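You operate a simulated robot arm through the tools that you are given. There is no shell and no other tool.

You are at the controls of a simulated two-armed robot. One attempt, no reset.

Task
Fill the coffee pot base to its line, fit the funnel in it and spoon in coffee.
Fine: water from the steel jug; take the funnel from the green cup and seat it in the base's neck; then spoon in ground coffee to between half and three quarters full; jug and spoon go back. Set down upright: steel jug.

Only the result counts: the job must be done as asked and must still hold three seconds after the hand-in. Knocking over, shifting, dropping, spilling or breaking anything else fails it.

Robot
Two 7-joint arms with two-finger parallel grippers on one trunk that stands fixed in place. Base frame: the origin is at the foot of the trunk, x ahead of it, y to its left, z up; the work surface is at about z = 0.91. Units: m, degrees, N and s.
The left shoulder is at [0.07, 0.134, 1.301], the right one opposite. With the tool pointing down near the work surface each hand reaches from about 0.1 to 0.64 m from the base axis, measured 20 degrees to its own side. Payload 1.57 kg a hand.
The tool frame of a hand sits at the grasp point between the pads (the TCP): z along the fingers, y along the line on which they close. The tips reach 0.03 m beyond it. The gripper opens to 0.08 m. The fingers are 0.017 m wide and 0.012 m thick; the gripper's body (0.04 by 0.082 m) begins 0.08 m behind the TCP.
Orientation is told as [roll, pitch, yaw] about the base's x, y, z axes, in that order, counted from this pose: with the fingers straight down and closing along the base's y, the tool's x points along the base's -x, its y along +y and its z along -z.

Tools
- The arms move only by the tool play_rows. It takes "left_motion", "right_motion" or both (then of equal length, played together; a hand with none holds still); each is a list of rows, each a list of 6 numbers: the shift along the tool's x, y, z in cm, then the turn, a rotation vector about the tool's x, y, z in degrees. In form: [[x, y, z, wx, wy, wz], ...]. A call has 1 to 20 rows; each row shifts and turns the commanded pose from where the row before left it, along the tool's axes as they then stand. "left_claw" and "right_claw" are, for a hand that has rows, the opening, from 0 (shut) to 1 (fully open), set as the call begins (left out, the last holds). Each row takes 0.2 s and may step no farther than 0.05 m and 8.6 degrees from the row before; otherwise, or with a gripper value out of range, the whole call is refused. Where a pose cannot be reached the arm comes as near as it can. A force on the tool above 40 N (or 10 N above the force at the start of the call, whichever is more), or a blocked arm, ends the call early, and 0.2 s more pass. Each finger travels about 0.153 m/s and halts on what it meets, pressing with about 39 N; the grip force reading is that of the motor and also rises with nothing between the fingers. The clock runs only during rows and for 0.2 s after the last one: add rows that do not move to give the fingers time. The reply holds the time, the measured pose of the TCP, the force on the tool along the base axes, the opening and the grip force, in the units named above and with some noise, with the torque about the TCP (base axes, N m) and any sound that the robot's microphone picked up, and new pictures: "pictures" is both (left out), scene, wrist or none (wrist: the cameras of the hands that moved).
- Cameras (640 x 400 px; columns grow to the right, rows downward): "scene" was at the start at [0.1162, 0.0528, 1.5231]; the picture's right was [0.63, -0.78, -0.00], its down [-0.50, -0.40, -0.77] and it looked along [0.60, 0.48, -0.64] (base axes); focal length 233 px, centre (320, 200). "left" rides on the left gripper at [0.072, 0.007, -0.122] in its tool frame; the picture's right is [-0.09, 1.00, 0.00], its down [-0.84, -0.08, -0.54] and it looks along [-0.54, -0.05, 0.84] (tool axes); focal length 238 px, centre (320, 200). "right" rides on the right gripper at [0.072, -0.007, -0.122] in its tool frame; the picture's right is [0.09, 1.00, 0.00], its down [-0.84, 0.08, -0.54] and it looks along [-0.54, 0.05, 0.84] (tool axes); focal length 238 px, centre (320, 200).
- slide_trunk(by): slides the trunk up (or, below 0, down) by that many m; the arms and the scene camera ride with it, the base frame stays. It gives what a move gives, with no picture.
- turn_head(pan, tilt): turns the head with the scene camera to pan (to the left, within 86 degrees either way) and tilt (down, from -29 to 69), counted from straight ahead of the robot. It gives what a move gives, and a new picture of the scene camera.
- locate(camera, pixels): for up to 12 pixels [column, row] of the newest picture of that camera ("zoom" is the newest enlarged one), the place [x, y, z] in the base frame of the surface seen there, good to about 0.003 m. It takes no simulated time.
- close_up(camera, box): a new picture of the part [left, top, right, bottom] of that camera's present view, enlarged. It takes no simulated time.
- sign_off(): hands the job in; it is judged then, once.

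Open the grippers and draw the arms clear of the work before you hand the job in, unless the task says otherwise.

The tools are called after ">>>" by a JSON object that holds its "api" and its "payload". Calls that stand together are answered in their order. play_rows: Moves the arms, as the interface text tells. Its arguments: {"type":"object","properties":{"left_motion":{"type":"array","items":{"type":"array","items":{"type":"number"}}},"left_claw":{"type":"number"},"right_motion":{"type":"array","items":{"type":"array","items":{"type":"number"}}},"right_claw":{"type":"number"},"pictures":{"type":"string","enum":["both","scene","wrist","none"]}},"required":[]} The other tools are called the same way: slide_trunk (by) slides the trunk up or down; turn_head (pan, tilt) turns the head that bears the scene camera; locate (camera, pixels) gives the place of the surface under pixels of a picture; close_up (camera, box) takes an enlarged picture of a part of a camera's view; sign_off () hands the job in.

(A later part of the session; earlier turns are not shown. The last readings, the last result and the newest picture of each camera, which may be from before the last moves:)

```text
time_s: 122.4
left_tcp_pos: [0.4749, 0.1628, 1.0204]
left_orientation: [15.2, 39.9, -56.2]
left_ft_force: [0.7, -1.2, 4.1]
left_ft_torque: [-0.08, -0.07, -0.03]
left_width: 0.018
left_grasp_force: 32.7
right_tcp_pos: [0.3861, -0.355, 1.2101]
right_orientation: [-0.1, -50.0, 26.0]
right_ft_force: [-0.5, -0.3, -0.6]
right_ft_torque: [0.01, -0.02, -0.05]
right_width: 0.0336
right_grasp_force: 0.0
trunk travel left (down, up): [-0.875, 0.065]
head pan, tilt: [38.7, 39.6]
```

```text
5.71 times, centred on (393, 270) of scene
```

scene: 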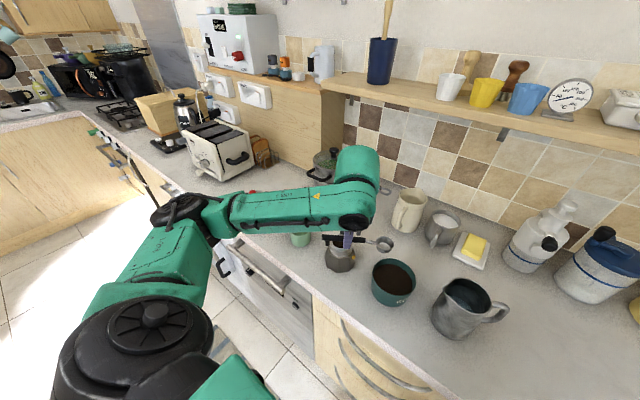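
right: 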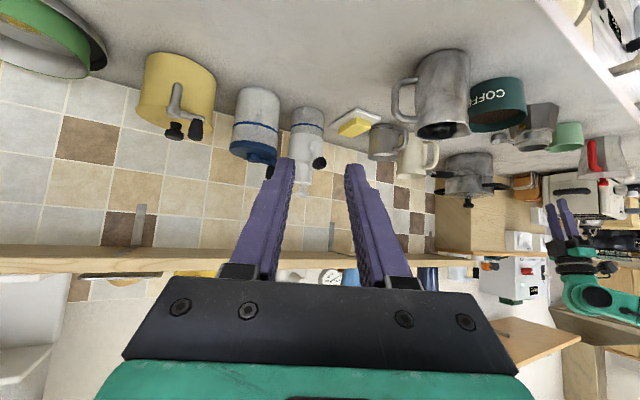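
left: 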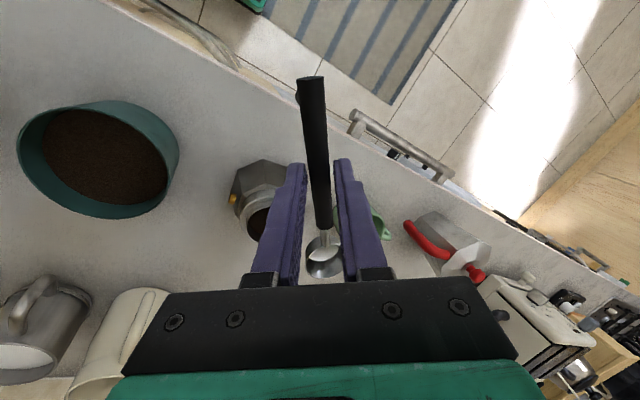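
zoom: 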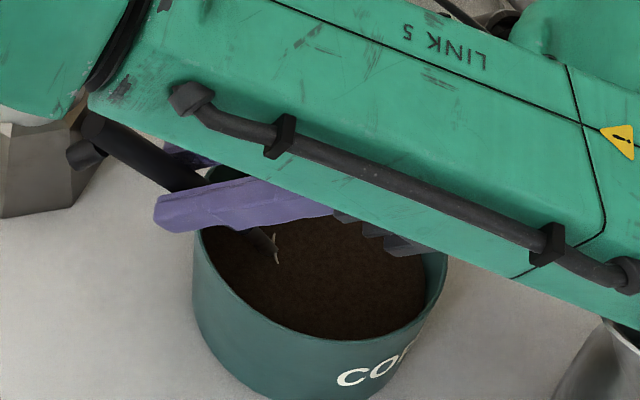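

The bowl is nearly submerged again (its near lip glints at (275,245)). I scoop forward a touch deeper, then level and lift as before.

>>> {"api": "play_rows", "payload": {"left_motion": [[-0.3, -0.035, 0.13, 0, -2.898, -0.776], [-0.21, -0.01, 0.039, 0, -2.898, -0.776], [0, 0, 0, 0, 0, 0], [0.455, -0.055, 0.203, 0, -3.864, -1.035], [0.455, -0.055, 0.203, 0, -3.864, -1.035], [0.395, -0.043, 0.16, 0, -3.864, -1.035], [0.395, -0.043, 0.16, 0, -3.864, -1.035], [0.345, -0.026, 0.097, 0, -3.864, -1.035], [0.345, -0.026, 0.097, 0, -3.864, -1.035], [0.58, 0.104, -0.386, 0, -6.762, -1.812], [0.27, 0.45, -1.68, 0, -2.898, -0.776], [0, 0.3, -1.1, 0, 0, 0], [0, 0, 0, 0, 0, 0]], "pictures": "wrist"}}

>>> {"api": "close_up", "payload": {"camera": "scene", "box": [343, 225, 439, 295]}}

>>> {"api": "close_up", "payload": {"camera": "scene", "box": [382, 245, 422, 270]}}

```text
time_s: 125.2
left_tcp_pos: [0.4577, 0.1888, 1.0516]
left_orientation: [15.2, -0.2, -56.5]
left_ft_force: [1.0, -0.8, -0.7]
left_ft_torque: [0.05, 0.0, 0.01]
left_width: 0.0178
left_grasp_force: 32.4
right_tcp_pos: [0.3846, -0.3536, 1.2106]
right_orientation: [-0.1, -50.1, 26.0]
right_ft_force: [0.0, -0.2, 0.5]
right_ft_torque: [-0.02, -0.01, -0.01]
right_width: 0.0333
right_grasp_force: 0.1
trunk travel left (down, up): [-0.875, 0.065]
head pan, tilt: [38.7, 39.6]
```

left: 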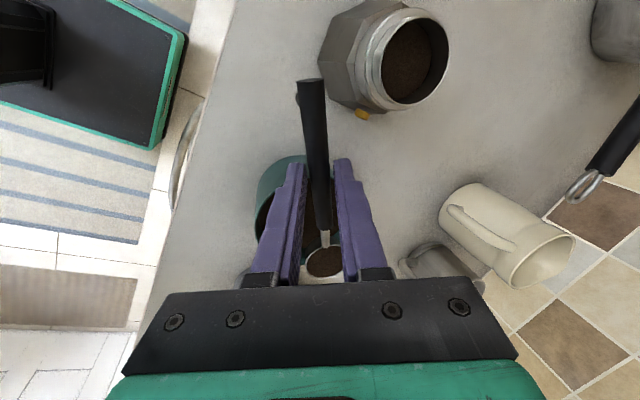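

```text
5.71 times, centred on (391, 260) of scene
```

zoom: 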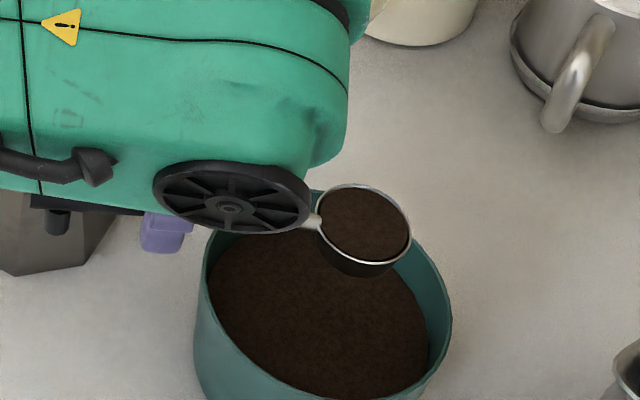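

```text
16.00 times, centred on (402, 258) of scene
```

zoom: 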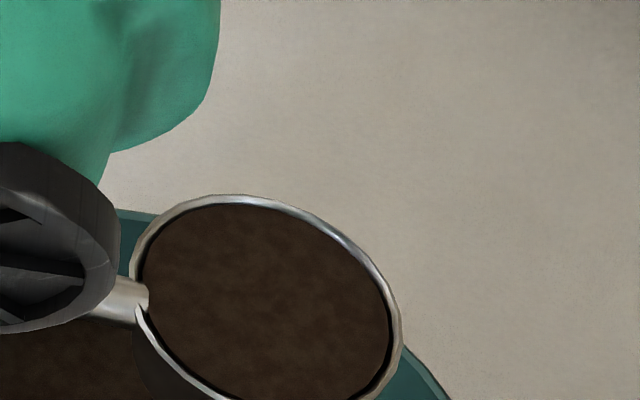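

The spoon is full again, but the coffee bowl appears shifted a few millimetres (left edge moved from (205,340) to (193,330)). I measure its current rim.

>>> {"api": "close_up", "payload": {"camera": "scene", "box": [353, 245, 433, 310]}}

>>> {"api": "locate", "payload": {"camera": "zoom", "pixels": [[192, 155], [200, 210], [240, 265], [300, 298], [370, 303], [448, 205], [452, 180], [420, 270], [210, 120], [345, 340]]}}

```text
6.15 times, centred on (393, 278) of scene
```

zoom: 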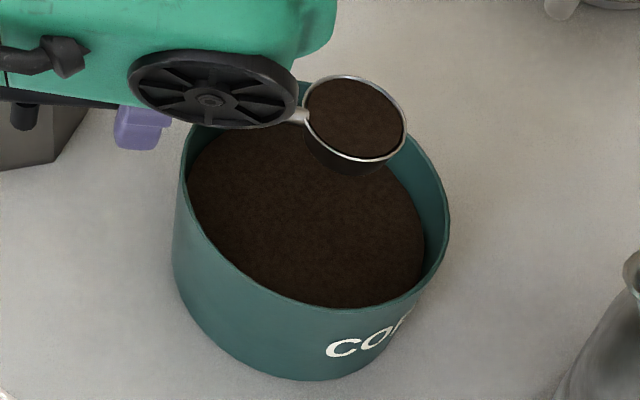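

```text
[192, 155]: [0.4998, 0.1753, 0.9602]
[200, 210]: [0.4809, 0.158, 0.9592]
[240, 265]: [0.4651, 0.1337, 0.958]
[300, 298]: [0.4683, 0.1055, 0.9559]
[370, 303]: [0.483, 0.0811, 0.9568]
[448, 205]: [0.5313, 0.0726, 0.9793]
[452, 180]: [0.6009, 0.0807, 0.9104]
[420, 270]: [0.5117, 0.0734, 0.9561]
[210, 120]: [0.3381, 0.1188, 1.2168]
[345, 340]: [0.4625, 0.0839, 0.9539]
```

The bowl has crept about 9 mm toward the handle side; I'll nudge it back afterwards. Now I carry the second spoonful: raise, shift and slowly yaw over the funnel.

>>> {"api": "play_rows", "payload": {"left_motion": [[0, 0.2, -0.75, 0, 0, 0], [0, 0.39, -1.45, 0, 0, 0], [0, 0.39, -1.45, 0, 0, 0], [0, 0.31, -1.18, 0, 0, 0], [0.7, 0, 0, 0, 0, 0], [1.4, 0, 0, 0, 0, 0], [1.5, 0, 0, 0, 0, 0], [1.04, 0.06, 0.016, 0, 0, 0], [0, 0, 0, 0, 0, 0]], "pictures": "none"}}

>>> {"api": "play_rows", "payload": {"left_motion": [[0, 0, 0, 0, 0.85, -3.15], [0, 0, 0, 0, 1.692, -6.315], [0, 0, 0, 0, 1.692, -6.315], [0, 0, 0, 0, 1.692, -6.315], [0, 0, 0, 0, 1.692, -6.315], [0, 0, 0, 0, 1.692, -6.315], [0, 0, 0, 0, 1.692, -6.315], [0, 0, 0, 0, 1.692, -6.315], [0, 0, 0, 0, 1.692, -6.315], [0, 0, 0, 0, 1.692, -6.315], [0, 0, 0, 0, 1.692, -6.315], [0, 0, 0, 0, 1.692, -6.315], [0, 0, 0, 0, 1.692, -6.315], [0, 0, 0, 0, 1.692, -6.315], [0, 0, 0, 0, 0.85, -3.15], [0, 0, 0, 0, 0, 0]], "pictures": "none"}}

>>> {"api": "close_up", "payload": {"camera": "scene", "box": [310, 205, 390, 265]}}

>>> {"api": "close_up", "payload": {"camera": "left", "box": [256, 140, 384, 285]}}

>>> {"api": "locate", "payload": {"camera": "zoom", "pixels": [[283, 345], [300, 310], [330, 384], [370, 370], [330, 340], [300, 372]]}}

```text
time_s: 127.2
left_tcp_pos: [0.4329, 0.2277, 1.1005]
left_orientation: [15.2, 0.0, -56.4]
left_ft_force: [0.2, 0.1, -1.0]
left_ft_torque: [0.05, 0.02, -0.02]
left_width: 0.018
left_grasp_force: 33.1
right_tcp_pos: [0.3848, -0.3539, 1.211]
right_orientation: [-0.1, -50.1, 25.9]
right_ft_force: [0.0, 0.1, 1.7]
right_ft_torque: [-0.03, -0.01, 0.04]
right_width: 0.0335
right_grasp_force: 0.0
trunk travel left (down, up): [-0.875, 0.065]
head pan, tilt: [38.7, 39.6]
```

```text
time_s: 130.6
left_tcp_pos: [0.4326, 0.2274, 1.1004]
left_orientation: [14.8, -0.3, 35.1]
left_ft_force: [-0.3, -0.7, -0.8]
left_ft_torque: [-0.04, 0.04, 0.03]
left_width: 0.0179
left_grasp_force: 32.7
right_tcp_pos: [0.3847, -0.3535, 1.2115]
right_orientation: [-0.1, -50.1, 25.9]
right_ft_force: [0.6, -0.2, 0.1]
right_ft_torque: [-0.01, -0.01, 0.0]
right_width: 0.0336
right_grasp_force: 0.0
trunk travel left (down, up): [-0.875, 0.065]
head pan, tilt: [38.7, 39.6]
```

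```text
6.67 times, centred on (350, 235) of scene
```

zoom: 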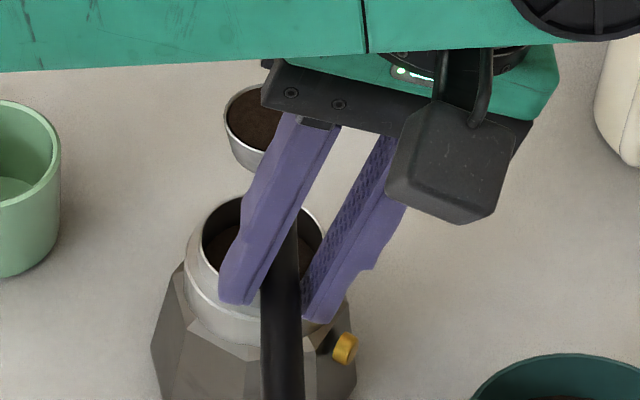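

```text
2.76 times, centred on (320, 212) of left
```

zoom: 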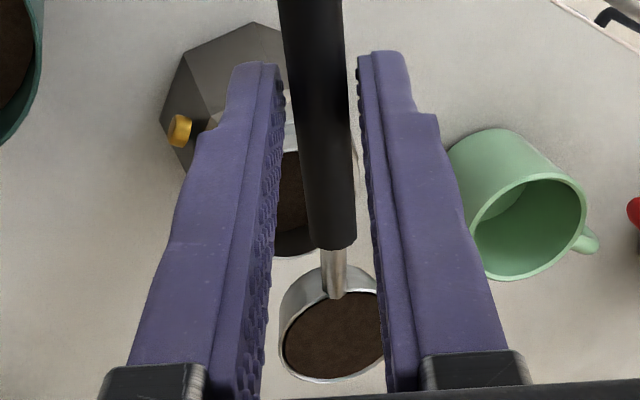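

```text
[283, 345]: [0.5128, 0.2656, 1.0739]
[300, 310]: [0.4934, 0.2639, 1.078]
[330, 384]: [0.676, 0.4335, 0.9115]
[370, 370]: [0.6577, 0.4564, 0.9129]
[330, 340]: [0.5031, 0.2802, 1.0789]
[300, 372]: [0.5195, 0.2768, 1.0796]
```

Same stance over the funnel. I lower 4.4 cm and then roll as before.

>>> {"api": "play_rows", "payload": {"left_motion": [[0, -0.28, 1.05, 0, 0, 0], [0, -0.38, 1.417, 0, 0, 0], [0, -0.3, 1.1, 0, 0, 0], [0, -0.16, 0.6, 0, 0, 0], [0, 0, 0, 0, 0, 0]], "pictures": "none"}}

>>> {"api": "play_rows", "payload": {"left_motion": [[0, 0.162, 0.009, 6, 0, 0], [0, 0.162, 0.009, 6, 0, 0], [0, 0.162, 0.009, 6, 0, 0], [0, 0.162, 0.009, 6, 0, 0], [0, 0.162, 0.009, 6, 0, 0], [0, 0.162, 0.009, 6, 0, 0], [0, 0.162, 0.009, 6, 0, 0], [0, 0.162, 0.009, 6, 0, 0], [0, 0.162, 0.009, 6, 0, 0], [0, 0.162, 0.009, 6, 0, 0], [0, 0.162, 0.009, 6, 0, 0], [0, 0.162, 0.009, 6, 0, 0], [0, 0.162, 0.009, 6, 0, 0], [0, 0, 0, 0, 0, 0], [0, 0, 0, 0, 0, 0]], "pictures": "both"}}

>>> {"api": "close_up", "payload": {"camera": "scene", "box": [310, 215, 390, 265]}}

```text
time_s: 131.8
left_tcp_pos: [0.4338, 0.2264, 1.0575]
left_orientation: [14.9, -0.2, 35.1]
left_ft_force: [0.4, 0.5, -0.9]
left_ft_torque: [-0.02, 0.02, 0.02]
left_width: 0.0178
left_grasp_force: 32.5
right_tcp_pos: [0.3864, -0.3535, 1.2119]
right_orientation: [-0.2, -50.1, 26.0]
right_ft_force: [-0.1, 0.1, 0.0]
right_ft_torque: [0.02, 0.02, 0.0]
right_width: 0.0337
right_grasp_force: 0.0
trunk travel left (down, up): [-0.875, 0.065]
head pan, tilt: [38.7, 39.6]
```

```text
time_s: 135.0
left_tcp_pos: [0.4232, 0.2415, 1.0498]
left_orientation: [-63.3, -0.2, 35.0]
left_ft_force: [-0.2, -0.5, -1.5]
left_ft_torque: [0.01, 0.06, 0.02]
left_width: 0.0179
left_grasp_force: 32.7
right_tcp_pos: [0.3865, -0.3527, 1.211]
right_orientation: [0.0, -50.1, 26.0]
right_ft_force: [-0.7, 0.3, -0.7]
right_ft_torque: [0.0, 0.03, -0.01]
right_width: 0.0337
right_grasp_force: 0.0
trunk travel left (down, up): [-0.875, 0.065]
head pan, tilt: [38.7, 39.6]
```

scene: 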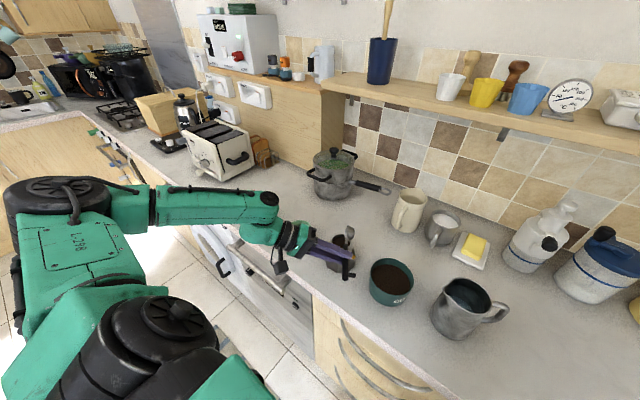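
left: 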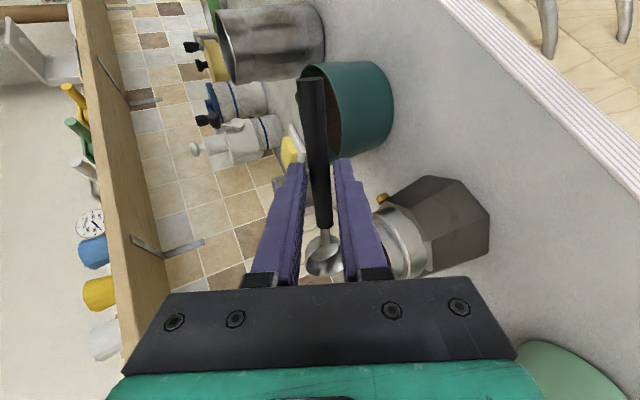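

```text
8.00 times, centred on (350, 240) of scene
```

zoom: 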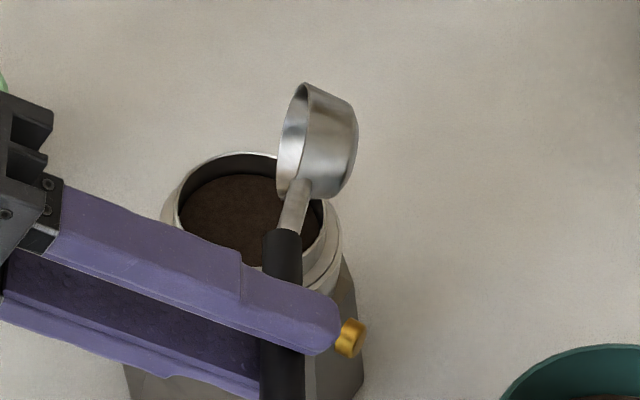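

The second load has poured. I check the spoon's inside and measure the funnel's new level.

>>> {"api": "close_up", "payload": {"camera": "left", "box": [266, 200, 394, 280]}}

>>> {"api": "close_up", "payload": {"camera": "scene", "box": [322, 225, 362, 250]}}

>>> {"api": "locate", "payload": {"camera": "zoom", "pixels": [[180, 200], [220, 200], [250, 180], [200, 240], [260, 240], [280, 260], [230, 220], [170, 170], [220, 130], [150, 150], [290, 60]]}}

```text
5.00 times, centred on (330, 240) of left
```

zoom: 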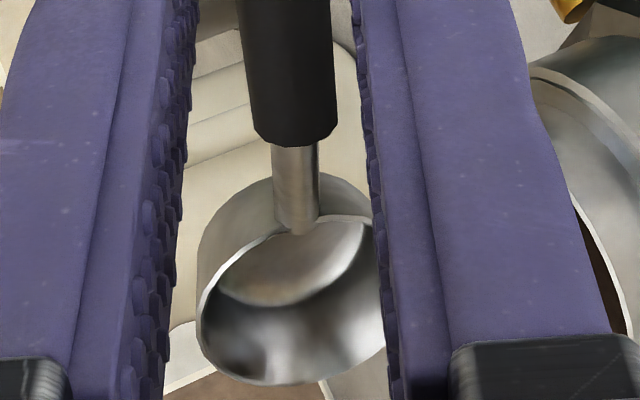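

```text
16.00 times, centred on (342, 238) of scene
```

zoom: 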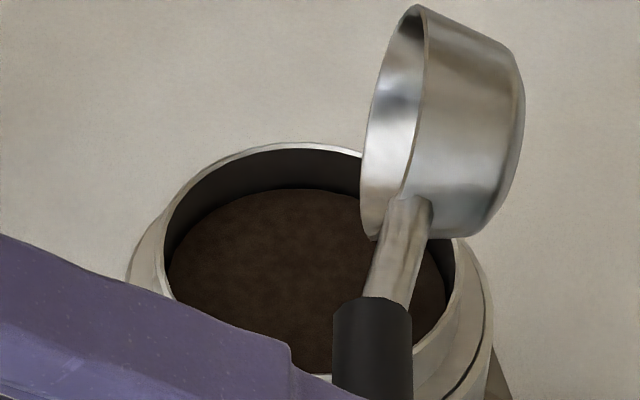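

```text
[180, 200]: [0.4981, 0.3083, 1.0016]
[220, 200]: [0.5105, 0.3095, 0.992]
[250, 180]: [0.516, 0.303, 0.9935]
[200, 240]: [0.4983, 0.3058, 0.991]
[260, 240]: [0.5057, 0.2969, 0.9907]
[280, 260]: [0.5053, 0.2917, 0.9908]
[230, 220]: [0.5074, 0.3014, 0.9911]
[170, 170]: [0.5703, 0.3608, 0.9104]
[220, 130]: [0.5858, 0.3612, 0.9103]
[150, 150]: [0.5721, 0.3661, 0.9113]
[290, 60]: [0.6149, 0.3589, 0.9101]
```

The funnel level is ≈0.991 (≈59% full) and the spoon is empty. I raise it and roll back level, then yaw back to return the spoon.

>>> {"api": "play_rows", "payload": {"left_motion": [[0, -1.8, -0.9, 0, 0, 0], [0, -1.8, -0.9, 0, 0, 0], [0, 0, 0, -7.83, 0, 0], [0, 0, 0, -7.83, 0, 0], [0, 0, 0, -7.83, 0, 0], [0, 0, 0, -7.83, 0, 0], [0, 0, 0, -7.83, 0, 0], [0, 0, 0, -7.83, 0, 0], [0, 0, 0, -7.83, 0, 0], [0, 0, 0, -7.83, 0, 0], [0, 0, 0, -7.83, 0, 0], [0, 0, 0, -7.83, 0, 0], [0, 0, 0, 0, 0, 0]], "pictures": "none"}}

>>> {"api": "close_up", "payload": {"camera": "scene", "box": [300, 205, 396, 265]}}

```text
time_s: 137.8
left_tcp_pos: [0.424, 0.2408, 1.0896]
left_orientation: [15.2, -0.3, 35.1]
left_ft_force: [-0.4, -0.5, -2.1]
left_ft_torque: [-0.02, 0.03, 0.0]
left_width: 0.0178
left_grasp_force: 32.5
right_tcp_pos: [0.3853, -0.3537, 1.2098]
right_orientation: [0.0, -50.1, 26.0]
right_ft_force: [1.4, 0.6, -0.3]
right_ft_torque: [-0.03, 0.01, 0.0]
right_width: 0.0335
right_grasp_force: 0.0
trunk travel left (down, up): [-0.875, 0.065]
head pan, tilt: [38.7, 39.6]
```

```text
6.67 times, centred on (348, 235) of scene
```

zoom: 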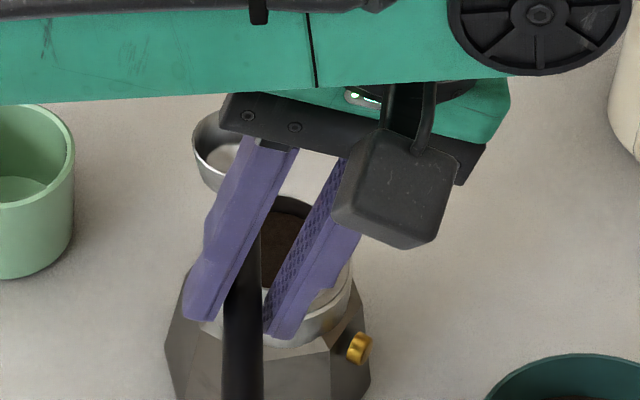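

Spoon is empty and level above the pot. I raise 2 cm and yaw back to −56.5°.

>>> {"api": "play_rows", "payload": {"left_motion": [[0, 0.52, -1.93, 0, 0, 0], [0, 0, 0, 0, -2.156, 8.047], [0, 0, 0, 0, -2.156, 8.047], [0, 0, 0, 0, -2.156, 8.047], [0, 0, 0, 0, -2.156, 8.047], [0, 0, 0, 0, -2.156, 8.047], [0, 0, 0, 0, -2.156, 8.047], [0, 0, 0, 0, -2.156, 8.047], [0, 0, 0, 0, -2.156, 8.047], [0, 0, 0, 0, -2.156, 8.047], [0, 0, 0, 0, -2.156, 8.047], [0, 0, 0, 0, -2.156, 8.047], [0, 0, 0, 0, 0, 0]], "pictures": "none"}}

```text
time_s: 140.6
left_tcp_pos: [0.4234, 0.2413, 1.1097]
left_orientation: [15.2, 0.1, -56.7]
left_ft_force: [0.6, -0.3, -1.3]
left_ft_torque: [0.01, 0.03, 0.04]
left_width: 0.0177
left_grasp_force: 32.3
right_tcp_pos: [0.3851, -0.354, 1.2101]
right_orientation: [0.0, -50.1, 26.0]
right_ft_force: [-0.3, -0.4, 0.0]
right_ft_torque: [0.03, 0.01, 0.05]
right_width: 0.0335
right_grasp_force: 0.1
trunk travel left (down, up): [-0.875, 0.065]
head pan, tilt: [38.7, 39.6]
```

The attitude is back to the grip attitude. I carry the spoon back over its original place (TCP ≈(0.560, 0.437, 1.063)).

>>> {"api": "play_rows", "payload": {"left_motion": [[1.109, 2.529, 1.286, 0, 0, 0], [1.109, 2.529, 1.286, 0, 0, 0], [1.109, 2.529, 1.286, 0, 0, 0], [1.109, 2.529, 1.286, 0, 0, 0], [1.109, 2.529, 1.286, 0, 0, 0], [1.109, 2.529, 1.286, 0, 0, 0], [1.109, 2.529, 1.286, 0, 0, 0], [1.109, 2.529, 1.286, 0, 0, 0], [0, 0, 0, 0, 0, 0]], "pictures": "both"}}

```text
time_s: 142.6
left_tcp_pos: [0.5593, 0.4383, 1.063]
left_orientation: [15.2, 0.2, -56.9]
left_ft_force: [0.7, -0.7, -0.9]
left_ft_torque: [0.03, 0.07, 0.03]
left_width: 0.0181
left_grasp_force: 32.5
right_tcp_pos: [0.3856, -0.3532, 1.2106]
right_orientation: [-0.2, -50.1, 26.0]
right_ft_force: [-0.3, -0.6, 1.0]
right_ft_torque: [-0.02, -0.03, 0.0]
right_width: 0.0334
right_grasp_force: 0.1
trunk travel left (down, up): [-0.875, 0.065]
head pan, tilt: [38.7, 39.6]
```

scene: 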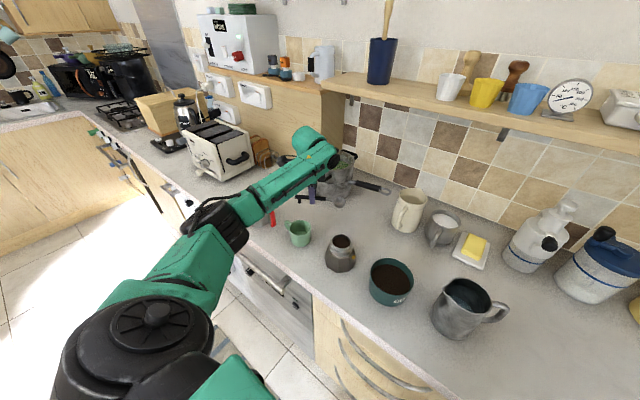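
left: 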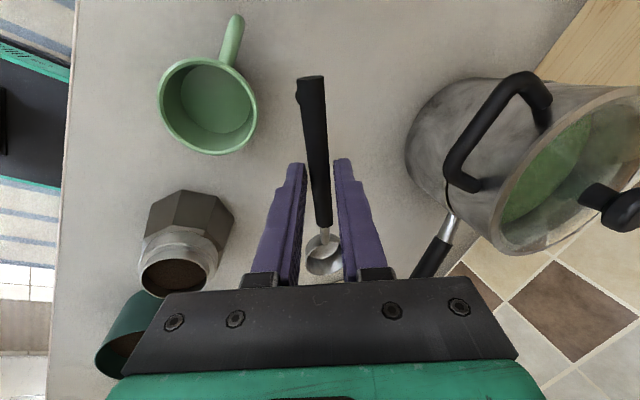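

The elbow is now lower than during the pickup, close to the red-handled pot in the picture. I check the forearm's height there before descending.

>>> {"api": "locate", "payload": {"camera": "scene", "pixels": [[270, 195], [245, 215], [255, 205], [290, 175], [220, 220], [200, 260], [272, 218], [310, 145]]}}

>>> {"api": "close_up", "payload": {"camera": "scene", "box": [190, 130, 350, 250]}}

```text
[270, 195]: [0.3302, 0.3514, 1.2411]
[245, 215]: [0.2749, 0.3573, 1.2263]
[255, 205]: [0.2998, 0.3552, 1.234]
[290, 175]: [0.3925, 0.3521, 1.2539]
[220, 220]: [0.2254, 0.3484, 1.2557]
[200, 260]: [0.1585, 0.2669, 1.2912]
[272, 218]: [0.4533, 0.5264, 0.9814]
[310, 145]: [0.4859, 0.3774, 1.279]
```

```text
3.33 times, centred on (270, 190) of scene
```

zoom: 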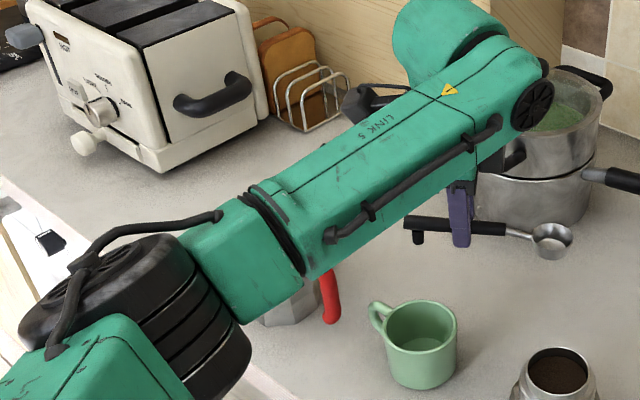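

The forearm is well above everything it crosses. I correct the small yaw/xy offset and slide the trunk down 8 cm.

>>> {"api": "play_rows", "payload": {"left_motion": [[-0.12, -0.08, 0, 0, 0.1, -0.386], [0, 0, 0, 0, 0, 0]], "pictures": "none"}}

>>> {"api": "slide_trunk", "payload": {"by": -0.08}}

>>> {"api": "close_up", "payload": {"camera": "scene", "box": [272, 165, 352, 215]}}

>>> {"api": "close_up", "payload": {"camera": "left", "box": [240, 60, 400, 290]}}

```text
time_s: 143.2
left_tcp_pos: [0.5588, 0.4371, 1.0628]
left_orientation: [15.1, 0.1, -56.3]
left_ft_force: [0.0, -0.6, -0.9]
left_ft_torque: [0.04, 0.05, 0.0]
left_width: 0.018
left_grasp_force: 32.5
right_tcp_pos: [0.3866, -0.3529, 1.2104]
right_orientation: [-0.1, -50.2, 26.0]
right_ft_force: [0.4, 0.1, 1.0]
right_ft_torque: [0.0, -0.01, 0.02]
right_width: 0.0338
right_grasp_force: 0.0
trunk travel left (down, up): [-0.875, 0.065]
head pan, tilt: [38.7, 39.6]
```

```text
time_s: 144.4
left_tcp_pos: [0.5596, 0.4374, 0.9835]
left_orientation: [15.2, 0.1, -56.2]
left_ft_force: [0.1, 1.1, -1.4]
left_ft_torque: [0.02, 0.04, 0.01]
left_width: 0.0179
left_grasp_force: 32.2
right_tcp_pos: [0.3861, -0.3529, 1.1306]
right_orientation: [-0.2, -50.1, 26.0]
right_ft_force: [0.7, -0.4, -0.3]
right_ft_torque: [0.02, 0.01, 0.02]
right_width: 0.0338
right_grasp_force: 0.0
trunk travel left (down, up): [-0.795, 0.145]
head pan, tilt: [38.7, 39.6]
```

```text
8.00 times, centred on (312, 190) of scene
```

zoom: 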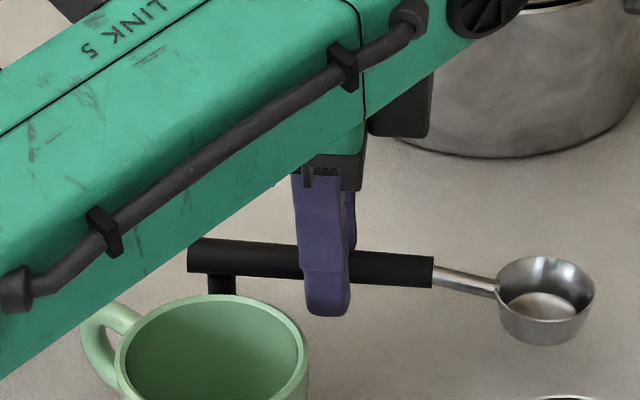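

```text
1.74 times, centred on (320, 175) of left
```

zoom: 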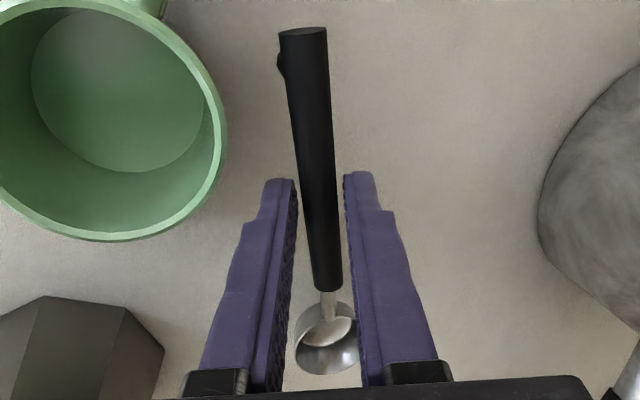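

Spoon is about 3.3 cm above its resting height and aligned. I lower the trunk 3.1 cm more and check the contact force.

>>> {"api": "slide_trunk", "payload": {"by": -0.031}}

>>> {"api": "close_up", "payload": {"camera": "scene", "box": [288, 165, 352, 205]}}

>>> {"api": "locate", "payload": {"camera": "zoom", "pixels": [[470, 240], [575, 240], [520, 200], [520, 290], [100, 210], [330, 235], [180, 215]]}}

```text
time_s: 145.1
left_tcp_pos: [0.5585, 0.435, 0.954]
left_orientation: [15.4, 0.0, -56.2]
left_ft_force: [0.5, 1.2, 9.8]
left_ft_torque: [-0.61, -0.58, 0.09]
left_width: 0.0178
left_grasp_force: 32.4
right_tcp_pos: [0.3846, -0.3531, 1.1002]
right_orientation: [0.0, -50.2, 26.0]
right_ft_force: [0.4, 0.0, -0.8]
right_ft_torque: [0.0, 0.0, -0.06]
right_width: 0.0334
right_grasp_force: 0.1
trunk travel left (down, up): [-0.764, 0.176]
head pan, tilt: [38.7, 39.6]
```

```text
10.00 times, centred on (320, 185) of scene
```

zoom: 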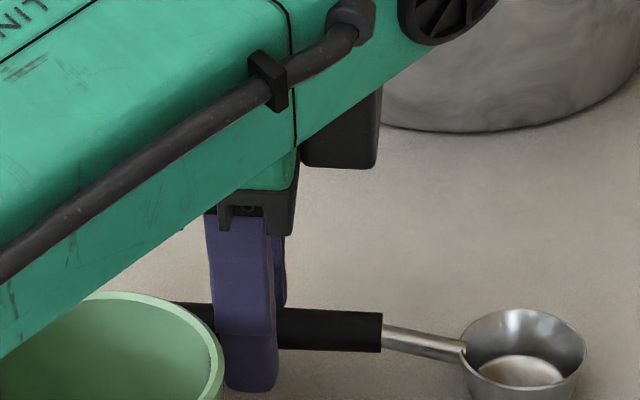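

```text
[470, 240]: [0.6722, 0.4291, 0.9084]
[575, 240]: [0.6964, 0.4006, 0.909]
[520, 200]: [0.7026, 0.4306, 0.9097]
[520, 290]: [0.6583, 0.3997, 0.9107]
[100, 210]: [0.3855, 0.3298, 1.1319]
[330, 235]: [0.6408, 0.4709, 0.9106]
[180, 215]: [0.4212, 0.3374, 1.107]
```

The bowl touches first (9.8 N up with torque toward the bowl), so the handle end is slightly high. I pitch the handle end down 1.5° about the bowl.

>>> {"api": "play_rows", "payload": {"left_motion": [[0, -0.034, 0.126, 0, -1.449, -0.388], [0, 0, 0, 0, 0, 0]], "pictures": "none"}}

```text
time_s: 145.7
left_tcp_pos: [0.5563, 0.4368, 0.9541]
left_orientation: [15.4, -1.4, -56.2]
left_ft_force: [0.3, 3.2, 16.8]
left_ft_torque: [0.66, 0.24, -0.06]
left_width: 0.018
left_grasp_force: 32.7
right_tcp_pos: [0.3832, -0.3543, 1.0996]
right_orientation: [-0.1, -50.2, 26.0]
right_ft_force: [0.0, -0.4, 0.0]
right_ft_torque: [0.02, -0.01, -0.02]
right_width: 0.0336
right_grasp_force: 0.0
trunk travel left (down, up): [-0.764, 0.176]
head pan, tilt: [38.7, 39.6]
```

Now the foot bears the load, so it is nearly flat. I relieve the press by raising 1.2 mm and undoing 0.4°.

>>> {"api": "play_rows", "payload": {"left_motion": [[0, 0.036, -0.135, 0, 0.386, 0.104], [0, 0, 0, 0, 0, 0]], "pictures": "none"}}

```text
time_s: 146.3
left_tcp_pos: [0.5562, 0.4357, 0.9536]
left_orientation: [15.2, -1.0, -56.2]
left_ft_force: [-1.2, 1.1, 12.2]
left_ft_torque: [-0.46, -0.32, -0.17]
left_width: 0.018
left_grasp_force: 32.8
right_tcp_pos: [0.3825, -0.3553, 1.1004]
right_orientation: [-0.1, -50.2, 26.0]
right_ft_force: [-0.3, -0.3, -0.9]
right_ft_torque: [0.0, 0.01, 0.02]
right_width: 0.0335
right_grasp_force: 0.0
trunk travel left (down, up): [-0.764, 0.176]
head pan, tilt: [38.7, 39.6]
```

Both ends touch with 12 N. I raise another 1.3 mm to unload, then open slightly to release.

>>> {"api": "play_rows", "payload": {"left_motion": [[0, 0.036, -0.135, 0, 0, 0], [0, 0, 0, 0, 0, 0]], "pictures": "none"}}

```text
time_s: 146.9
left_tcp_pos: [0.5575, 0.436, 0.9533]
left_orientation: [15.2, -1.0, -56.3]
left_ft_force: [-1.9, -1.6, 3.5]
left_ft_torque: [-0.16, -0.12, -0.11]
left_width: 0.0176
left_grasp_force: 32.5
right_tcp_pos: [0.3847, -0.3539, 1.0999]
right_orientation: [-0.1, -50.2, 26.0]
right_ft_force: [-1.1, -0.3, -0.5]
right_ft_torque: [-0.04, 0.0, 0.03]
right_width: 0.0335
right_grasp_force: 0.0
trunk travel left (down, up): [-0.764, 0.176]
head pan, tilt: [38.7, 39.6]
```

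Only 3.5 N remain. I open the claw to 0.027 m to release the spoon.

>>> {"api": "play_rows", "payload": {"left_motion": [[0, 0, 0, 0, 0, 0], [0, 0, 0, 0, 0, 0], [0, 0, 0, 0, 0, 0]], "left_claw": 0.34, "pictures": "wrist"}}

>>> {"api": "close_up", "payload": {"camera": "left", "box": [256, 130, 384, 210]}}

>>> {"api": "close_up", "payload": {"camera": "scene", "box": [288, 165, 352, 215]}}

```text
time_s: 147.7
left_tcp_pos: [0.5598, 0.4374, 0.9534]
left_orientation: [15.2, -1.1, -56.2]
left_ft_force: [0.6, 0.6, 0.2]
left_ft_torque: [0.02, 0.02, 0.04]
left_width: 0.0273
left_grasp_force: 0.1
right_tcp_pos: [0.3864, -0.3538, 1.1002]
right_orientation: [-0.1, -50.1, 26.0]
right_ft_force: [-0.1, 0.0, 0.3]
right_ft_torque: [0.0, -0.01, 0.0]
right_width: 0.0336
right_grasp_force: 0.0
trunk travel left (down, up): [-0.764, 0.176]
head pan, tilt: [38.7, 39.6]
```

left: 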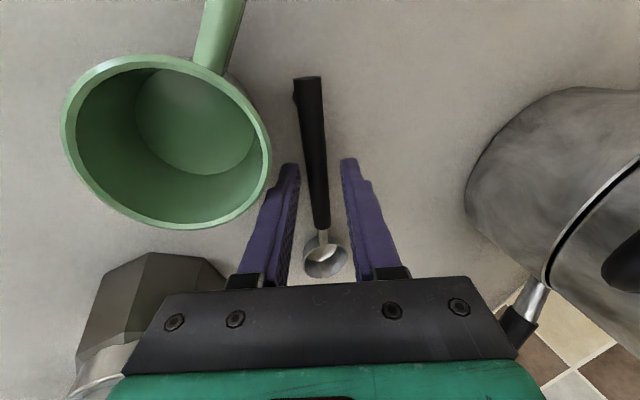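

```text
5.00 times, centred on (320, 170) of left
```

zoom: 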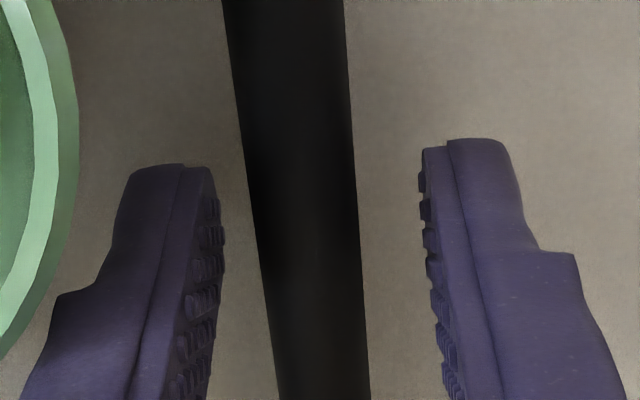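

```text
8.00 times, centred on (320, 190) of scene
```

zoom: 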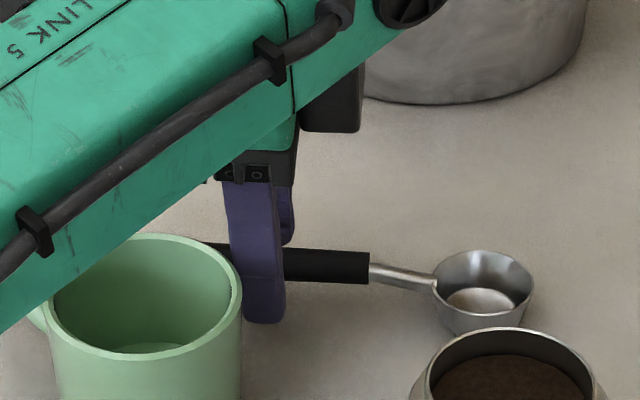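

The spoon rests free. I shift 1 mm to centre the gap and withdraw along the finger axis.

>>> {"api": "play_rows", "payload": {"left_motion": [[0, -0.12, 0, 0, 0, 0], [0, 0, -0.7, 0, 0, 0], [0, 0, -0.9, 0, 0, 0], [0, 0, -1.2, 0, 0, 0], [0, 0, -1.5, 0, 0, 0], [0, 0, 0, 0, 0, 0]], "pictures": "wrist"}}

>>> {"api": "close_up", "payload": {"camera": "scene", "box": [288, 165, 352, 215]}}

```text
time_s: 149.1
left_tcp_pos: [0.5475, 0.4306, 0.9951]
left_orientation: [15.2, -1.0, -56.2]
left_ft_force: [0.0, 0.3, -0.3]
left_ft_torque: [0.01, -0.02, 0.0]
left_width: 0.0275
left_grasp_force: 0.0
right_tcp_pos: [0.3862, -0.3529, 1.0988]
right_orientation: [-0.2, -50.1, 26.0]
right_ft_force: [0.3, -0.4, 0.5]
right_ft_torque: [-0.01, -0.02, 0.0]
right_width: 0.0337
right_grasp_force: 0.0
trunk travel left (down, up): [-0.764, 0.176]
head pan, tilt: [38.7, 39.6]
```

left: 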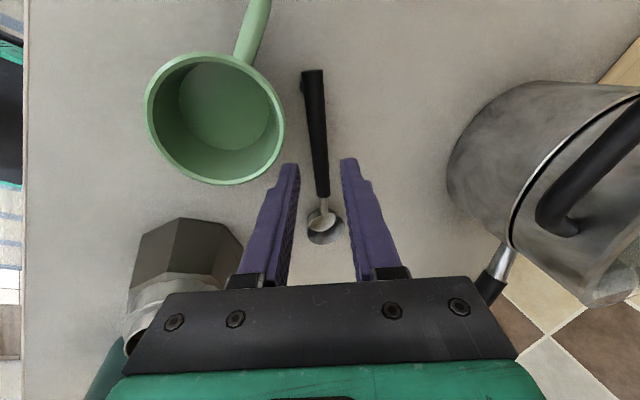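

```text
8.00 times, centred on (320, 190) of scene
```

zoom: 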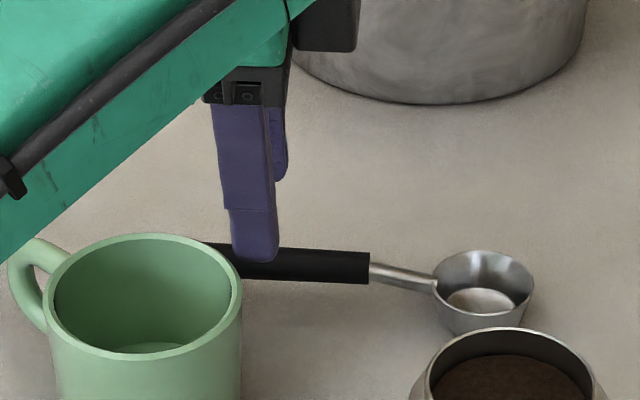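

The spoon is back on the counter and the fingers are clear. I slide the trunk back up 11.1 cm and verify the spoon's position.

>>> {"api": "slide_trunk", "payload": {"by": 0.111}}

>>> {"api": "close_up", "payload": {"camera": "scene", "box": [270, 190, 430, 290]}}

>>> {"api": "close_up", "payload": {"camera": "left", "box": [240, 60, 400, 160]}}

```text
time_s: 150.6
left_tcp_pos: [0.5495, 0.4313, 1.1062]
left_orientation: [15.2, -0.9, -56.2]
left_ft_force: [-1.0, -0.2, 0.9]
left_ft_torque: [0.0, 0.02, 0.02]
left_width: 0.0271
left_grasp_force: 0.1
right_tcp_pos: [0.3851, -0.3534, 1.2111]
right_orientation: [-0.2, -50.1, 26.0]
right_ft_force: [0.6, 0.9, 0.6]
right_ft_torque: [-0.02, -0.02, -0.01]
right_width: 0.0339
right_grasp_force: 0.1
trunk travel left (down, up): [-0.875, 0.065]
head pan, tilt: [38.7, 39.6]
```

```text
4.00 times, centred on (350, 240) of scene
```

zoom: 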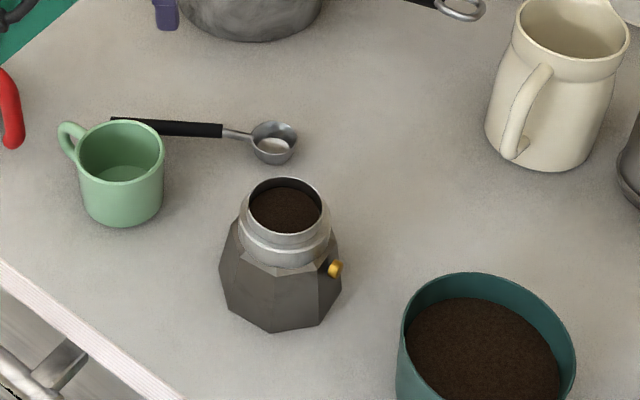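

```text
4.00 times, centred on (320, 110) of left
```

zoom: 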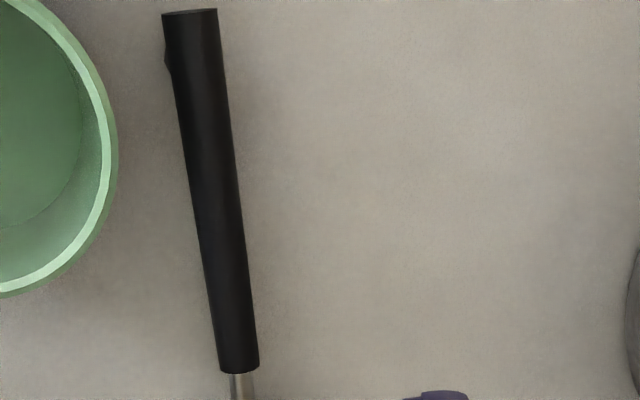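

Spoon, cup and pot match their original picture positions; only the coffee bowl sits ≈8 mm off (−7, +3 mm). I'll nudge it back with closed left fingers: first move the hand near (0.42, 0.158) at height.

>>> {"api": "play_rows", "payload": {"left_motion": [[-1.94, -3.13, -0.85, 0, 0, 0], [-1.94, -3.13, -0.85, 0, 0, 0], [-1.94, -3.13, -0.85, 0, 0, 0], [-1.94, -3.13, -0.85, 0, 0, 0], [-1.94, -3.13, -0.85, 0, 0, 0], [-1.94, -3.13, -0.85, 0, 0, 0], [-1.94, -3.13, -0.85, 0, 0, 0], [-1.94, -3.13, -0.85, 0, 0, 0], [0, 0, 0, 7.6, 0, 0], [0, 0, 0, 7.6, 0.9, 0], [0, 0, 0, 0, 0, -8.4], [0, 0, 0, 0, 0, -8.4], [0, 0, 0, 0, 0, -8.4], [0, 0, 0, 0, 0, -8.4], [0, 0, 0, 0, 0, 0]], "left_claw": 0, "pictures": "both"}}

```text
time_s: 153.8
left_tcp_pos: [0.4185, 0.1577, 1.1081]
left_orientation: [0.0, 0.0, -22.5]
left_ft_force: [-0.5, 0.4, -0.3]
left_ft_torque: [0.01, 0.0, -0.02]
left_width: 0.0
left_grasp_force: 21.1
right_tcp_pos: [0.3851, -0.353, 1.2107]
right_orientation: [-0.1, -50.0, 25.9]
right_ft_force: [-0.7, 0.3, -0.1]
right_ft_torque: [0.03, 0.01, 0.0]
right_width: 0.0336
right_grasp_force: 0.0
trunk travel left (down, up): [-0.875, 0.065]
head pan, tilt: [38.7, 39.6]
```

scene: 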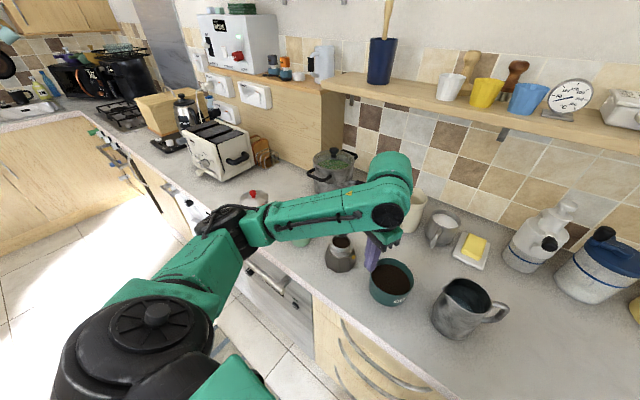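
left: 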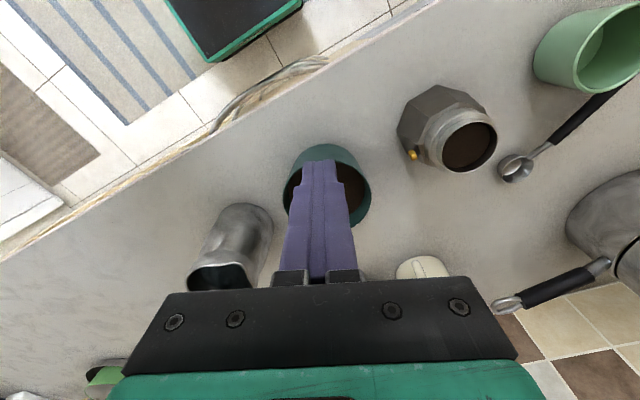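

The closed fingers are near the bowl. I measure the bowl rim from the wrist view to confirm where it is.

>>> {"api": "close_up", "payload": {"camera": "left", "box": [264, 130, 392, 240]}}

>>> {"api": "close_up", "payload": {"camera": "scene", "box": [353, 245, 433, 310]}}

>>> {"api": "locate", "payload": {"camera": "zoom", "pixels": [[450, 205], [178, 170], [195, 215], [240, 265], [300, 296], [370, 306], [430, 265], [420, 145], [350, 95], [300, 80]]}}

```text
3.64 times, centred on (328, 185) of left
```

zoom: 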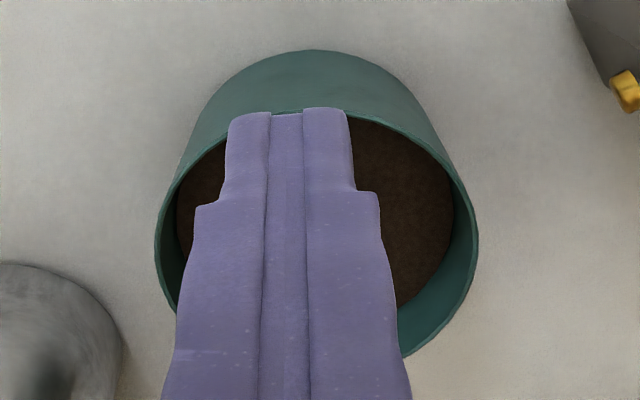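

```text
6.15 times, centred on (393, 278) of scene
```

zoom: 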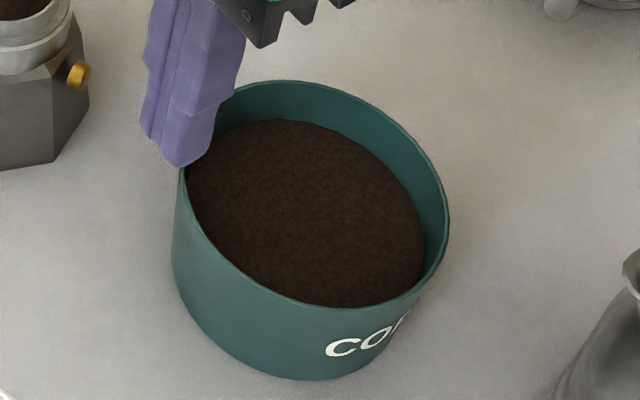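

```text
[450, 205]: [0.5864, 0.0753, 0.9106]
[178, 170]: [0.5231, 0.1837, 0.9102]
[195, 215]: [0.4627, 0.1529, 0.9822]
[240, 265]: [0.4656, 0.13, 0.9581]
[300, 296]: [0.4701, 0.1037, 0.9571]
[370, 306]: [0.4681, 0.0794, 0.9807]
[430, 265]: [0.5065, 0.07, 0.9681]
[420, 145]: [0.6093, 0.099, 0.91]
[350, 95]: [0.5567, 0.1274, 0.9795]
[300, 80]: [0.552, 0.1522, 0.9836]
```

The bowl needs about (+7, −4) mm. I descend beside it at (0.4185, 0.158) to TCP z ≈0.968.

>>> {"api": "play_rows", "payload": {"left_motion": [[0, 0, 3.5, 0, 0, 0], [0, 0, 3.5, 0, 0, 0], [0, 0, 3.5, 0, 0, 0], [0, 0, 3.5, 0, 0, 0], [0, 0, 0, 0, 0, 0]], "left_claw": 0, "pictures": "none"}}

>>> {"api": "close_up", "payload": {"camera": "scene", "box": [353, 245, 433, 310]}}

```text
time_s: 154.9
left_tcp_pos: [0.4192, 0.1575, 0.9668]
left_orientation: [0.0, -0.2, -22.7]
left_ft_force: [-0.6, 0.2, 0.4]
left_ft_torque: [0.04, 0.02, 0.01]
left_width: 0.0
left_grasp_force: 21.8
right_tcp_pos: [0.3837, -0.3531, 1.2109]
right_orientation: [0.0, -50.0, 26.0]
right_ft_force: [0.8, 0.3, 0.5]
right_ft_torque: [0.02, 0.03, 0.0]
right_width: 0.0336
right_grasp_force: 0.1
trunk travel left (down, up): [-0.875, 0.065]
head pan, tilt: [38.7, 39.6]
```

```text
6.15 times, centred on (393, 278) of scene
```

zoom: 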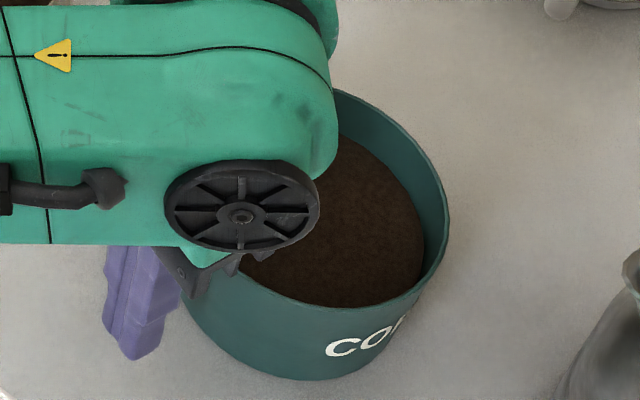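

The fingers stand beside the bowl. I align the push line (+5 mm sideways), pitch the tips slightly forward for a low contact, and approach 2 cm.

>>> {"api": "play_rows", "payload": {"left_motion": [[0, 0.5, 0.4, 0, -6, 0], [-0.7, -0.05, -0.07, 0, 0, 0], [-0.7, -0.05, -0.07, 0, 0, 0], [-0.6, -0.05, -0.06, 0, 0, 0], [0, 0, 0, 0, 0, 0]], "pictures": "none"}}

>>> {"api": "close_up", "payload": {"camera": "scene", "box": [353, 245, 433, 310]}}

```text
time_s: 156.2
left_tcp_pos: [0.4393, 0.1527, 0.9685]
left_orientation: [0.0, -6.1, -22.6]
left_ft_force: [-0.1, -0.3, -0.1]
left_ft_torque: [0.01, -0.02, 0.0]
left_width: 0.0001
left_grasp_force: 21.3
right_tcp_pos: [0.3859, -0.3541, 1.2097]
right_orientation: [-0.1, -50.1, 25.9]
right_ft_force: [-1.4, 0.6, 1.4]
right_ft_torque: [0.01, 0.0, 0.02]
right_width: 0.0338
right_grasp_force: 0.1
trunk travel left (down, up): [-0.875, 0.065]
head pan, tilt: [38.7, 39.6]
```

```text
6.15 times, centred on (393, 278) of scene
```

zoom: 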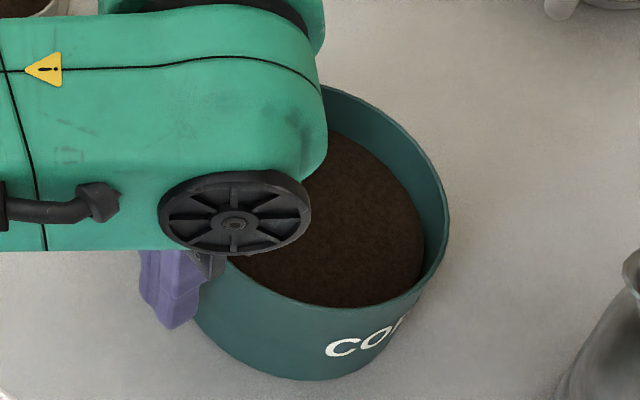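

Not touching yet. I go on in 2 mm steps.

>>> {"api": "play_rows", "payload": {"left_motion": [[-0.199, -0.015, 0.07, 0, 0, 0], [-0.199, -0.015, 0.07, 0, 0, 0], [-0.199, -0.015, 0.07, 0, 0, 0], [-0.1, -0.008, 0.03, 0, 0, 0], [0, 0, 0, 0, 0, 0]], "pictures": "none"}}

>>> {"api": "close_up", "payload": {"camera": "scene", "box": [353, 245, 433, 310]}}

```text
time_s: 157.3
left_tcp_pos: [0.4448, 0.1495, 0.9676]
left_orientation: [0.0, -6.1, -22.6]
left_ft_force: [-0.8, -0.1, 0.2]
left_ft_torque: [-0.06, -0.01, 0.0]
left_width: 0.0
left_grasp_force: 21.6
right_tcp_pos: [0.3859, -0.3545, 1.2107]
right_orientation: [-0.1, -50.1, 26.0]
right_ft_force: [0.7, 0.3, -0.6]
right_ft_torque: [-0.01, 0.07, 0.0]
right_width: 0.0337
right_grasp_force: 0.1
trunk travel left (down, up): [-0.875, 0.065]
head pan, tilt: [38.7, 39.6]
```

```text
6.15 times, centred on (393, 278) of scene
```

zoom: 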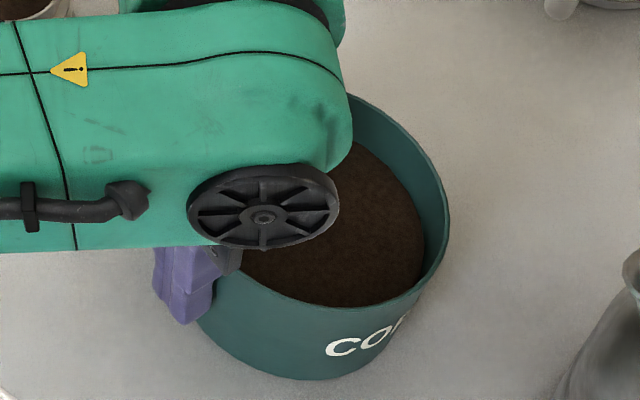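

At the point of contact now. I push 3 mm in small steps and look.

>>> {"api": "play_rows", "payload": {"left_motion": [[-0.15, -0.012, 0.016, 0, 0, 0], [-0.15, -0.012, 0.016, 0, 0, 0], [-0.15, -0.012, 0.016, 0, 0, 0], [0, 0, 0, 0, 0, 0]], "pictures": "none"}}

>>> {"api": "close_up", "payload": {"camera": "scene", "box": [353, 245, 433, 310]}}

```text
time_s: 158.3
left_tcp_pos: [0.4504, 0.148, 0.9676]
left_orientation: [0.1, -6.1, -22.6]
left_ft_force: [0.0, 0.9, 0.2]
left_ft_torque: [-0.03, -0.03, 0.04]
left_width: 0.0001
left_grasp_force: 21.2
right_tcp_pos: [0.385, -0.3531, 1.2092]
right_orientation: [0.0, -50.1, 26.0]
right_ft_force: [-0.9, -0.1, 0.1]
right_ft_torque: [0.01, 0.01, 0.03]
right_width: 0.0337
right_grasp_force: 0.1
trunk travel left (down, up): [-0.875, 0.065]
head pan, tilt: [38.7, 39.6]
```

```text
6.15 times, centred on (393, 278) of scene
```

zoom: 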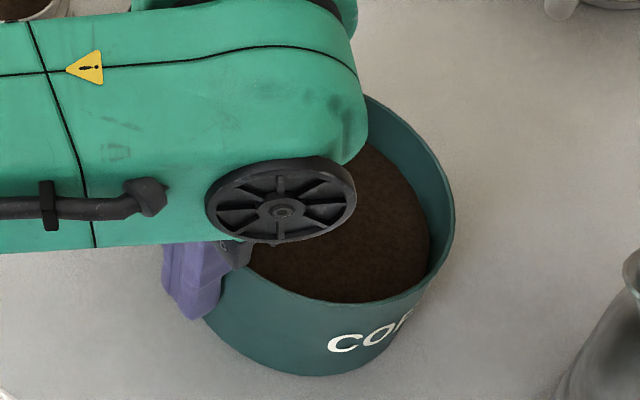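

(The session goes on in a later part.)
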